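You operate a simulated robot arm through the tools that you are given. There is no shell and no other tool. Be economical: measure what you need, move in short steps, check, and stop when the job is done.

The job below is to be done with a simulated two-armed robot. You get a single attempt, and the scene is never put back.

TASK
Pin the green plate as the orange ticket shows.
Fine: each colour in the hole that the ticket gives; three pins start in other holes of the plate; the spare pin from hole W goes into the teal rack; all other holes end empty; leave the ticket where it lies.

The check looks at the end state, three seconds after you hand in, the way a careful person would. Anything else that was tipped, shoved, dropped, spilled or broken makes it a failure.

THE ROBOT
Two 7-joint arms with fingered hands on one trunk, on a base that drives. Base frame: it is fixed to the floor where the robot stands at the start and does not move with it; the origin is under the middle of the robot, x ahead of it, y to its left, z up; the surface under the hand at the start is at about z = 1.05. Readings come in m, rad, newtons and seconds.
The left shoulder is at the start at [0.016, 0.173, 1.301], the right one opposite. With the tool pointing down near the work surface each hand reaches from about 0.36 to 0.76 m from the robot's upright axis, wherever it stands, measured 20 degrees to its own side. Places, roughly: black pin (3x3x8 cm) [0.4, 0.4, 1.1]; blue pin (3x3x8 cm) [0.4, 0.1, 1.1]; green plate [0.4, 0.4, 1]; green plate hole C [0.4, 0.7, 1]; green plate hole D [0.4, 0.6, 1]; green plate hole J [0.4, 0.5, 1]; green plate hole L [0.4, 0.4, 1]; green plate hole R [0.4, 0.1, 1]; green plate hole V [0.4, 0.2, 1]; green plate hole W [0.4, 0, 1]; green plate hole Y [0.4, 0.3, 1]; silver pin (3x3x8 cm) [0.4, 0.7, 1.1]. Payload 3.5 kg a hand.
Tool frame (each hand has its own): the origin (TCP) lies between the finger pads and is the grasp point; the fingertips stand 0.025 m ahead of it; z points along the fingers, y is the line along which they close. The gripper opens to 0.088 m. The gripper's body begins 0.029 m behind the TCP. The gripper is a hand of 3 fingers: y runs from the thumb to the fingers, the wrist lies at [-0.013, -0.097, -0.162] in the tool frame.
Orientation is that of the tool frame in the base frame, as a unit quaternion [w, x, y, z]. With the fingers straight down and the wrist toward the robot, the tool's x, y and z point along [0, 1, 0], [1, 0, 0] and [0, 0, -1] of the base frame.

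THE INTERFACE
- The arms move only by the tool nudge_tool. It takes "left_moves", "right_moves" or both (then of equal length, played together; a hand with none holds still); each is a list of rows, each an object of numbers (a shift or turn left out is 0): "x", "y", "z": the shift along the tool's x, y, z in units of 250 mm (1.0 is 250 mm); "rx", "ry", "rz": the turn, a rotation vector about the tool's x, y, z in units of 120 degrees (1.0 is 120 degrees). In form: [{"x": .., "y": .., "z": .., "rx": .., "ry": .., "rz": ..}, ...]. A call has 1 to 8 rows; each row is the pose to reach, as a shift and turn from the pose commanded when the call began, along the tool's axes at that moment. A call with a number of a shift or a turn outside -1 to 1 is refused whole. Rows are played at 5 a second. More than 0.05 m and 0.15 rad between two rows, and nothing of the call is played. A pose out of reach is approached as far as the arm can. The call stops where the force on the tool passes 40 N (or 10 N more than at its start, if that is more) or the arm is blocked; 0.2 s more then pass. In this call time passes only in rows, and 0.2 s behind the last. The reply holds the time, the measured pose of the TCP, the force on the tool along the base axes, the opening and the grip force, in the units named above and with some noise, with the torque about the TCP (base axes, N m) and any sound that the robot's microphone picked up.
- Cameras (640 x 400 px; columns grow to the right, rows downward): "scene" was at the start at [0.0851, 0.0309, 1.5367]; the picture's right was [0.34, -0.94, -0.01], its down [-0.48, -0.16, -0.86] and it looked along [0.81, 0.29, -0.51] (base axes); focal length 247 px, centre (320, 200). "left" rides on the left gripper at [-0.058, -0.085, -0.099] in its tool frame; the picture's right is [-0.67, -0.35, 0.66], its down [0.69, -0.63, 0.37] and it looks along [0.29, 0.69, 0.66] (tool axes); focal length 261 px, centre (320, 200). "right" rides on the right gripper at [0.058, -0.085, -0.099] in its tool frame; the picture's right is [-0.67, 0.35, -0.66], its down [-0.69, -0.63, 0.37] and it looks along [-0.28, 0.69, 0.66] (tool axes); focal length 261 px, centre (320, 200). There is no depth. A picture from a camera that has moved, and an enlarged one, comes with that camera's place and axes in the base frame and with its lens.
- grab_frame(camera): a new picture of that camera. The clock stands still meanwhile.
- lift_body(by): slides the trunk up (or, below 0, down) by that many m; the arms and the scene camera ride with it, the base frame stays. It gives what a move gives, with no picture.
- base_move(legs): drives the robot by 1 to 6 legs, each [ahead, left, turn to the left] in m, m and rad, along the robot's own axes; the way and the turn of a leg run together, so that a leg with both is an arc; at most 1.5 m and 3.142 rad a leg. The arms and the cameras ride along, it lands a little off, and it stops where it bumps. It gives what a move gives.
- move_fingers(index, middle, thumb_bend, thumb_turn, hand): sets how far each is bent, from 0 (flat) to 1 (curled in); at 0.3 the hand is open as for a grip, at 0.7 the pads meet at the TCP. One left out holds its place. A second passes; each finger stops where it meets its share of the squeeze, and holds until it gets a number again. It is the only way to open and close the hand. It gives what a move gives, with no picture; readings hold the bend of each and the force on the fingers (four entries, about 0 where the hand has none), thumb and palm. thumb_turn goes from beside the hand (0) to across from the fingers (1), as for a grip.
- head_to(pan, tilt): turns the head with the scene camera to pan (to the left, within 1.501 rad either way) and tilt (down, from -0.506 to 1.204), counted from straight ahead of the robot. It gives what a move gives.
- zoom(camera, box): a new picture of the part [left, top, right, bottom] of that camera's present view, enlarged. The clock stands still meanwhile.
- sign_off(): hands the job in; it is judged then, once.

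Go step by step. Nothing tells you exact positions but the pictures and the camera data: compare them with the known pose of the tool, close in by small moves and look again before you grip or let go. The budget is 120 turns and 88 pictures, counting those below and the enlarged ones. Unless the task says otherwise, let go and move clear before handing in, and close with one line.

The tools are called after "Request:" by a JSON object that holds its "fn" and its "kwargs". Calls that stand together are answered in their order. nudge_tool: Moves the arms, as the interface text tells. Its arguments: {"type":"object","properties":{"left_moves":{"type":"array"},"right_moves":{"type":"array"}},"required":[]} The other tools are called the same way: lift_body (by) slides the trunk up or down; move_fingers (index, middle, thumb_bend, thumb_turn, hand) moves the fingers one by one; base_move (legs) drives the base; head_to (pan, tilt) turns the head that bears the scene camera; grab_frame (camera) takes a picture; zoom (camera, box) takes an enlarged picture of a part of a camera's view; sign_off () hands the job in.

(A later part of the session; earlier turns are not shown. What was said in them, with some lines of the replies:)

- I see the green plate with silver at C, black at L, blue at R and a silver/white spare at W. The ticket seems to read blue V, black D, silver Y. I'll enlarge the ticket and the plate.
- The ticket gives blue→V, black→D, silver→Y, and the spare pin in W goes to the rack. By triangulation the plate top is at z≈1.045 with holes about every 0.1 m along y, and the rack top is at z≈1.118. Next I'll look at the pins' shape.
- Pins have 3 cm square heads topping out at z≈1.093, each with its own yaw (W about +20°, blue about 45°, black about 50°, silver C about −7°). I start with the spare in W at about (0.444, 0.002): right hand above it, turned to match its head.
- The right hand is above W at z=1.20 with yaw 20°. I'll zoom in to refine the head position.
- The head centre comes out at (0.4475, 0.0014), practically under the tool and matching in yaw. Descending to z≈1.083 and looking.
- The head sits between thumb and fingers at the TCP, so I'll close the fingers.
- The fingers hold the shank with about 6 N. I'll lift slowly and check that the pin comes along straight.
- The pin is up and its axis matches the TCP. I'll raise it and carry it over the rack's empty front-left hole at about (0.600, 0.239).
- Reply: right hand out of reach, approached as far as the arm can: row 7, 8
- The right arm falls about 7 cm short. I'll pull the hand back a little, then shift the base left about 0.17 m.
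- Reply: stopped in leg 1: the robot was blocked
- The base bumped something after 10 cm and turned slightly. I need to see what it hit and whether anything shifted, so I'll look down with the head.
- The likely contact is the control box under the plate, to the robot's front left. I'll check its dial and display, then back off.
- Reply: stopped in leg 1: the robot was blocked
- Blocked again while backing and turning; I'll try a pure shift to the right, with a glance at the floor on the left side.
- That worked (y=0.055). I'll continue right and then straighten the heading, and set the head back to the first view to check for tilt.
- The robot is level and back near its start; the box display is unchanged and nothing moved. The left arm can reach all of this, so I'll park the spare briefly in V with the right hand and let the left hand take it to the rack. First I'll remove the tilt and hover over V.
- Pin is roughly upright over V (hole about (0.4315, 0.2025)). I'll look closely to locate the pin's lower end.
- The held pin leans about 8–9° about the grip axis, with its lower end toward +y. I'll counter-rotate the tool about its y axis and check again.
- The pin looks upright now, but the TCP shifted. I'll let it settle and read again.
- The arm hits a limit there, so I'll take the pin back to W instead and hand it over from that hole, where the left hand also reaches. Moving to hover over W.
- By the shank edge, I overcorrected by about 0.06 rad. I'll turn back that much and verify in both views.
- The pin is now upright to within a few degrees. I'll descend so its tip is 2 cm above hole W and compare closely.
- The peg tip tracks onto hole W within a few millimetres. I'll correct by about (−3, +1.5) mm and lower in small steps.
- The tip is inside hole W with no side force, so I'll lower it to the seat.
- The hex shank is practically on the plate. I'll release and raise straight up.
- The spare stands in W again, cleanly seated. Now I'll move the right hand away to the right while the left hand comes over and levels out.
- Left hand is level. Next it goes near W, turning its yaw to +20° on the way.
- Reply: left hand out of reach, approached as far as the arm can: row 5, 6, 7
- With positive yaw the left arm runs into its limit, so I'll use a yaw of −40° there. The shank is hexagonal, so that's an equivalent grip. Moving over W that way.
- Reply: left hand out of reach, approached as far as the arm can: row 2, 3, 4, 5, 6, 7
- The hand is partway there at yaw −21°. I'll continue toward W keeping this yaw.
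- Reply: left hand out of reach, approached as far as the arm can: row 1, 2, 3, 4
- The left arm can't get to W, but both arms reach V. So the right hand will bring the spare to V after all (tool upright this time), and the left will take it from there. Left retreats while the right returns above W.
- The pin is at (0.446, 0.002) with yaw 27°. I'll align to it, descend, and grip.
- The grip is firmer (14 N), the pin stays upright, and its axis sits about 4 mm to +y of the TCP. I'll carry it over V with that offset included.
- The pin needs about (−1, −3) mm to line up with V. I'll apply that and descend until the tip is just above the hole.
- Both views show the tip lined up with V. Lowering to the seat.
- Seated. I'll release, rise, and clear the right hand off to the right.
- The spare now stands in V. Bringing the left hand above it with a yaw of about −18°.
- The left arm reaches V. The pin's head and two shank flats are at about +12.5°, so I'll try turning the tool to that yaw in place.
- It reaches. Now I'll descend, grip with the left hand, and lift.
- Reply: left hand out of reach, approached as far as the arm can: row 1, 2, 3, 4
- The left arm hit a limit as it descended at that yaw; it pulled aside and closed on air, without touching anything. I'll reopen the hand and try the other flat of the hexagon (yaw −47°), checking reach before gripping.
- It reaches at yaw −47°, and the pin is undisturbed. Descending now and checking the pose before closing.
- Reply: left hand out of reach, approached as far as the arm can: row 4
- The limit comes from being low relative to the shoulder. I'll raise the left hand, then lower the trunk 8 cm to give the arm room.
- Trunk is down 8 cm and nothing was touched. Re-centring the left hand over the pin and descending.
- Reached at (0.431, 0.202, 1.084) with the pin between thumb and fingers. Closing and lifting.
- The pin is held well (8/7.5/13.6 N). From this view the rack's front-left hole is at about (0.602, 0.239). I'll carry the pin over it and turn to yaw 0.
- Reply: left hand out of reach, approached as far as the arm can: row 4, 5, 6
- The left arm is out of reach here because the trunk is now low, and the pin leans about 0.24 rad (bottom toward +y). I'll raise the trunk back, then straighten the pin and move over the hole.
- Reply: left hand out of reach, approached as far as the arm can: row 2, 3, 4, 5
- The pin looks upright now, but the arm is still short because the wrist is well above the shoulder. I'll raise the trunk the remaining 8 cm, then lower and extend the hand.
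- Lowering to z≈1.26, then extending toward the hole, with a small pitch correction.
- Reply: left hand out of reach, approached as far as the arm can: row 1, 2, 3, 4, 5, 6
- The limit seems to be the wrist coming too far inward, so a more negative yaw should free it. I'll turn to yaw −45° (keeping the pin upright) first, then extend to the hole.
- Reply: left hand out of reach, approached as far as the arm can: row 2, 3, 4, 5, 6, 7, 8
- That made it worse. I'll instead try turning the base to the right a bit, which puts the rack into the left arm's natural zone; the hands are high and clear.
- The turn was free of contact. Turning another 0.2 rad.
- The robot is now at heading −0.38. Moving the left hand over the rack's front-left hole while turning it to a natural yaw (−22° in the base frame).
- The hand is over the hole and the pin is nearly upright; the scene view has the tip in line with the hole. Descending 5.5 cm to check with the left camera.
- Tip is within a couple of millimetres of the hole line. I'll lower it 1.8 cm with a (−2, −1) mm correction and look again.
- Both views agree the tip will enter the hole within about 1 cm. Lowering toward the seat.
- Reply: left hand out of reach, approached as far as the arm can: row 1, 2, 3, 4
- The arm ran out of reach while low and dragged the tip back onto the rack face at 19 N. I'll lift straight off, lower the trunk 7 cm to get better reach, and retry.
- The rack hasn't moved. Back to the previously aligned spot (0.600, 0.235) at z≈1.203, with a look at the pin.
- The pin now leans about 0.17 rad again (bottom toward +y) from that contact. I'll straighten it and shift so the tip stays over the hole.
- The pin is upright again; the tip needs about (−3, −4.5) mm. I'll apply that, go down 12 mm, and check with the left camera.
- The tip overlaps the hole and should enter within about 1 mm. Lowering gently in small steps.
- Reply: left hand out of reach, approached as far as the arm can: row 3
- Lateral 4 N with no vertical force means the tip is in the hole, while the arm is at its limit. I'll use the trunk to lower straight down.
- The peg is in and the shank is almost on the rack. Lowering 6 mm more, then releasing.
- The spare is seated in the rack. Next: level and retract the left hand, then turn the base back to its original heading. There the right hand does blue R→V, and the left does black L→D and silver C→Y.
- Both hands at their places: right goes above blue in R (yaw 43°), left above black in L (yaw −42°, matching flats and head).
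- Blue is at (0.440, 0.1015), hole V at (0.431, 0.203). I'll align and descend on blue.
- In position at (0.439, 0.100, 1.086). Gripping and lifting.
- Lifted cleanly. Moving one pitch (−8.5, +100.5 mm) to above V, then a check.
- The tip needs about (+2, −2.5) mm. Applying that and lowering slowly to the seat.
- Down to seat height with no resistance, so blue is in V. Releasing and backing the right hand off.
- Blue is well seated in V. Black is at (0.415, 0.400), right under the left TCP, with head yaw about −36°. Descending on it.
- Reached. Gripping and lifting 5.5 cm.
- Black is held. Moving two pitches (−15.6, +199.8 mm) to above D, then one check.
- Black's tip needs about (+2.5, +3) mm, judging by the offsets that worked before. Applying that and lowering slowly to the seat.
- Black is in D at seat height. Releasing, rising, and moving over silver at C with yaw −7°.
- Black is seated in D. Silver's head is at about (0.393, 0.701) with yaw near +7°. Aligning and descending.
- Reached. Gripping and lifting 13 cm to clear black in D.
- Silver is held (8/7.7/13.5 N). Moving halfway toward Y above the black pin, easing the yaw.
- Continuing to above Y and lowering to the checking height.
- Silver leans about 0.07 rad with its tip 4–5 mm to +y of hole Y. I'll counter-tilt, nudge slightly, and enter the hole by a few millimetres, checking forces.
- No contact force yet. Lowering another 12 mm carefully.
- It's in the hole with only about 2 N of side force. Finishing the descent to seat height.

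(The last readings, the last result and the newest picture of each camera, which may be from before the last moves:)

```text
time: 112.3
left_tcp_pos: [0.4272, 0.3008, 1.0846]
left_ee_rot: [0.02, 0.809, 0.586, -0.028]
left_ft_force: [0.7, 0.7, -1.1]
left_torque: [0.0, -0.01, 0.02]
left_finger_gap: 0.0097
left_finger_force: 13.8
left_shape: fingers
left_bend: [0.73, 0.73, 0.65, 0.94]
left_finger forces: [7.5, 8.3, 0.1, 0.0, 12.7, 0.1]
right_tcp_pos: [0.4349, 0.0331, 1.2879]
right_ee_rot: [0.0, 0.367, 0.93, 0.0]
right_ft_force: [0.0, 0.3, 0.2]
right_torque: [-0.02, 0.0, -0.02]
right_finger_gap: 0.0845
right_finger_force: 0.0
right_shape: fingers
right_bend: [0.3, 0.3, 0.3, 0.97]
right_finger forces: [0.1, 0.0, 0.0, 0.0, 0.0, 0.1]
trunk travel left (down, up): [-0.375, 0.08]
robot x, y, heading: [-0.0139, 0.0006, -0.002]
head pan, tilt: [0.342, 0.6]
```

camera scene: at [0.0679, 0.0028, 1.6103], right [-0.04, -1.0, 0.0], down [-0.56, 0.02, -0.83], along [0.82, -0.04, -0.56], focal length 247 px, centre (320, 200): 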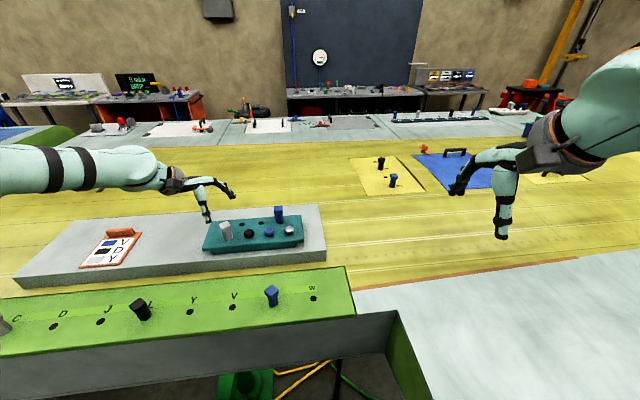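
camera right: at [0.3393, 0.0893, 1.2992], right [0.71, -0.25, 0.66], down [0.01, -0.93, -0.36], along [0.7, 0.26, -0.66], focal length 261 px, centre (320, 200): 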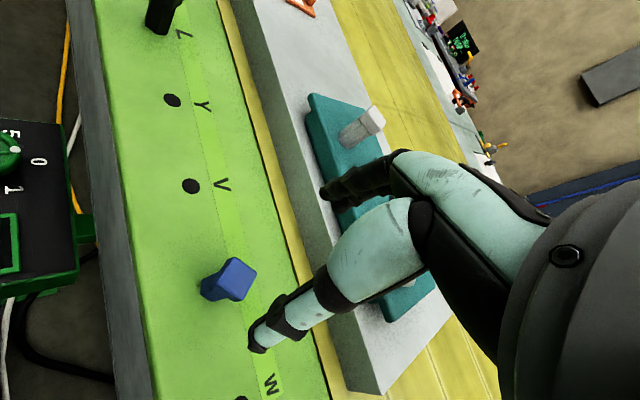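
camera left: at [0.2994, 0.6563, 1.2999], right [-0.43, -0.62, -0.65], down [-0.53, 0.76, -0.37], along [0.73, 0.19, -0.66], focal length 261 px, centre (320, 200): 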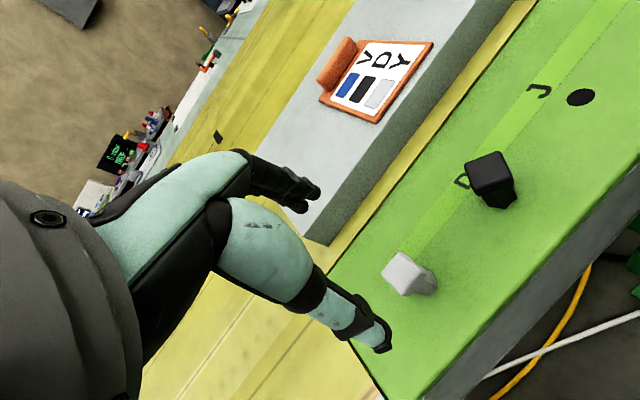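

Silver is at seat height in Y. Releasing, rising straight up, and clearing the hand for the last picture.

Request:
{"fn": "move_fingers", "kwargs": {"hand": "left", "index": 0.3, "middle": 0.3, "thumb_bend": 0.3}}

Request:
{"fn": "nudge_tool", "kwargs": {"left_moves": [{"x": -0.01, "z": -0.15}, {"x": -0.02, "z": -0.3}, {"x": -0.031, "z": -0.45}, {"x": -0.041, "z": -0.6}, {"x": 0.1, "y": -0.1, "z": -0.65}, {"x": 0.24, "y": -0.2, "z": -0.7}, {"x": 0.38, "y": -0.3, "z": -0.75}, {"x": 0.52, "y": -0.4, "z": -0.8}]}}

Request:
{"fn": "grab_frame", "kwargs": {"camera": "scene"}}

```text
time: 113.3
left_tcp_pos: [0.4264, 0.3006, 1.0851]
left_ee_rot: [0.021, 0.81, 0.586, -0.029]
left_ft_force: [-0.1, 0.5, -0.2]
left_torque: [0.0, 0.02, 0.01]
left_finger_gap: 0.0844
left_finger_force: 0.1
left_shape: fingers
left_bend: [0.3, 0.3, 0.3, 0.97]
left_finger forces: [0.1, 0.0, 0.0, 0.1, 0.0, 0.0]
right_tcp_pos: [0.4356, 0.0319, 1.288]
right_ee_rot: [0.0, 0.367, 0.93, 0.0]
right_ft_force: [-0.1, 0.3, -0.2]
right_torque: [0.01, -0.02, 0.01]
right_finger_gap: 0.0843
right_finger_force: 0.0
right_shape: fingers
right_bend: [0.3, 0.3, 0.3, 0.97]
right_finger forces: [0.0, 0.0, 0.1, 0.1, 0.0, 0.1]
trunk travel left (down, up): [-0.375, 0.08]
robot x, y, heading: [-0.008, -0.0008, -0.002]
head pan, tilt: [0.342, 0.6]
```

```text
time: 115.1
left_tcp_pos: [0.3744, 0.4704, 1.2748]
left_ee_rot: [0.021, 0.81, 0.586, -0.027]
left_ft_force: [-0.3, -0.7, 0.6]
left_torque: [-0.01, 0.02, -0.04]
left_finger_gap: 0.0844
left_finger_force: 0.1
left_shape: fingers
left_bend: [0.3, 0.3, 0.3, 0.97]
left_finger forces: [0.0, 0.1, 0.0, 0.0, 0.0, 0.1]
right_tcp_pos: [0.4338, 0.0326, 1.2884]
right_ee_rot: [0.001, 0.368, 0.93, -0.001]
right_ft_force: [0.1, 0.7, 0.1]
right_torque: [-0.01, 0.01, 0.02]
right_finger_gap: 0.0842
right_finger_force: 0.1
right_shape: fingers
right_bend: [0.3, 0.3, 0.3, 0.97]
right_finger forces: [0.0, 0.0, 0.1, 0.0, 0.0, 0.0]
trunk travel left (down, up): [-0.375, 0.08]
robot x, y, heading: [-0.0115, 0.001, -0.003]
head pan, tilt: [0.342, 0.6]
```

```text
0 pictures are left
camera scene: at [0.0715, 0.0331, 1.5284], right [0.33, -0.94, -0.01], down [-0.55, -0.19, -0.82], along [0.77, 0.27, -0.58], focal length 247 px, centre (320, 200)
```

scene: 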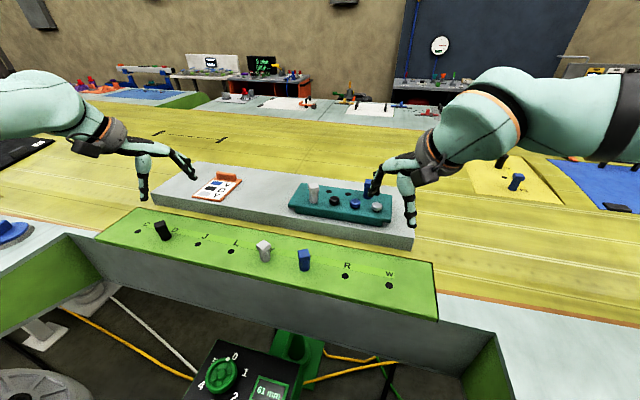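

The picture shows black in D, silver in Y, blue in V and the spare in the rack. The other holes are empty, the ticket is in place and both hands are clear, so I'm handing in.

Request:
{"fn": "sign_off", "kwargs": {}}

```text
The job is handed in.
```

The plate is pinned as the ticket shows: blue in V, black in D and silver in Y. The spare from W is in the teal rack, and the ticket has not been moved. On the way the base bumped something, probably the control box under the plate, and the spare was pressed once against the rack. Neither looked moved afterwards, and the box still reads 61 mm.
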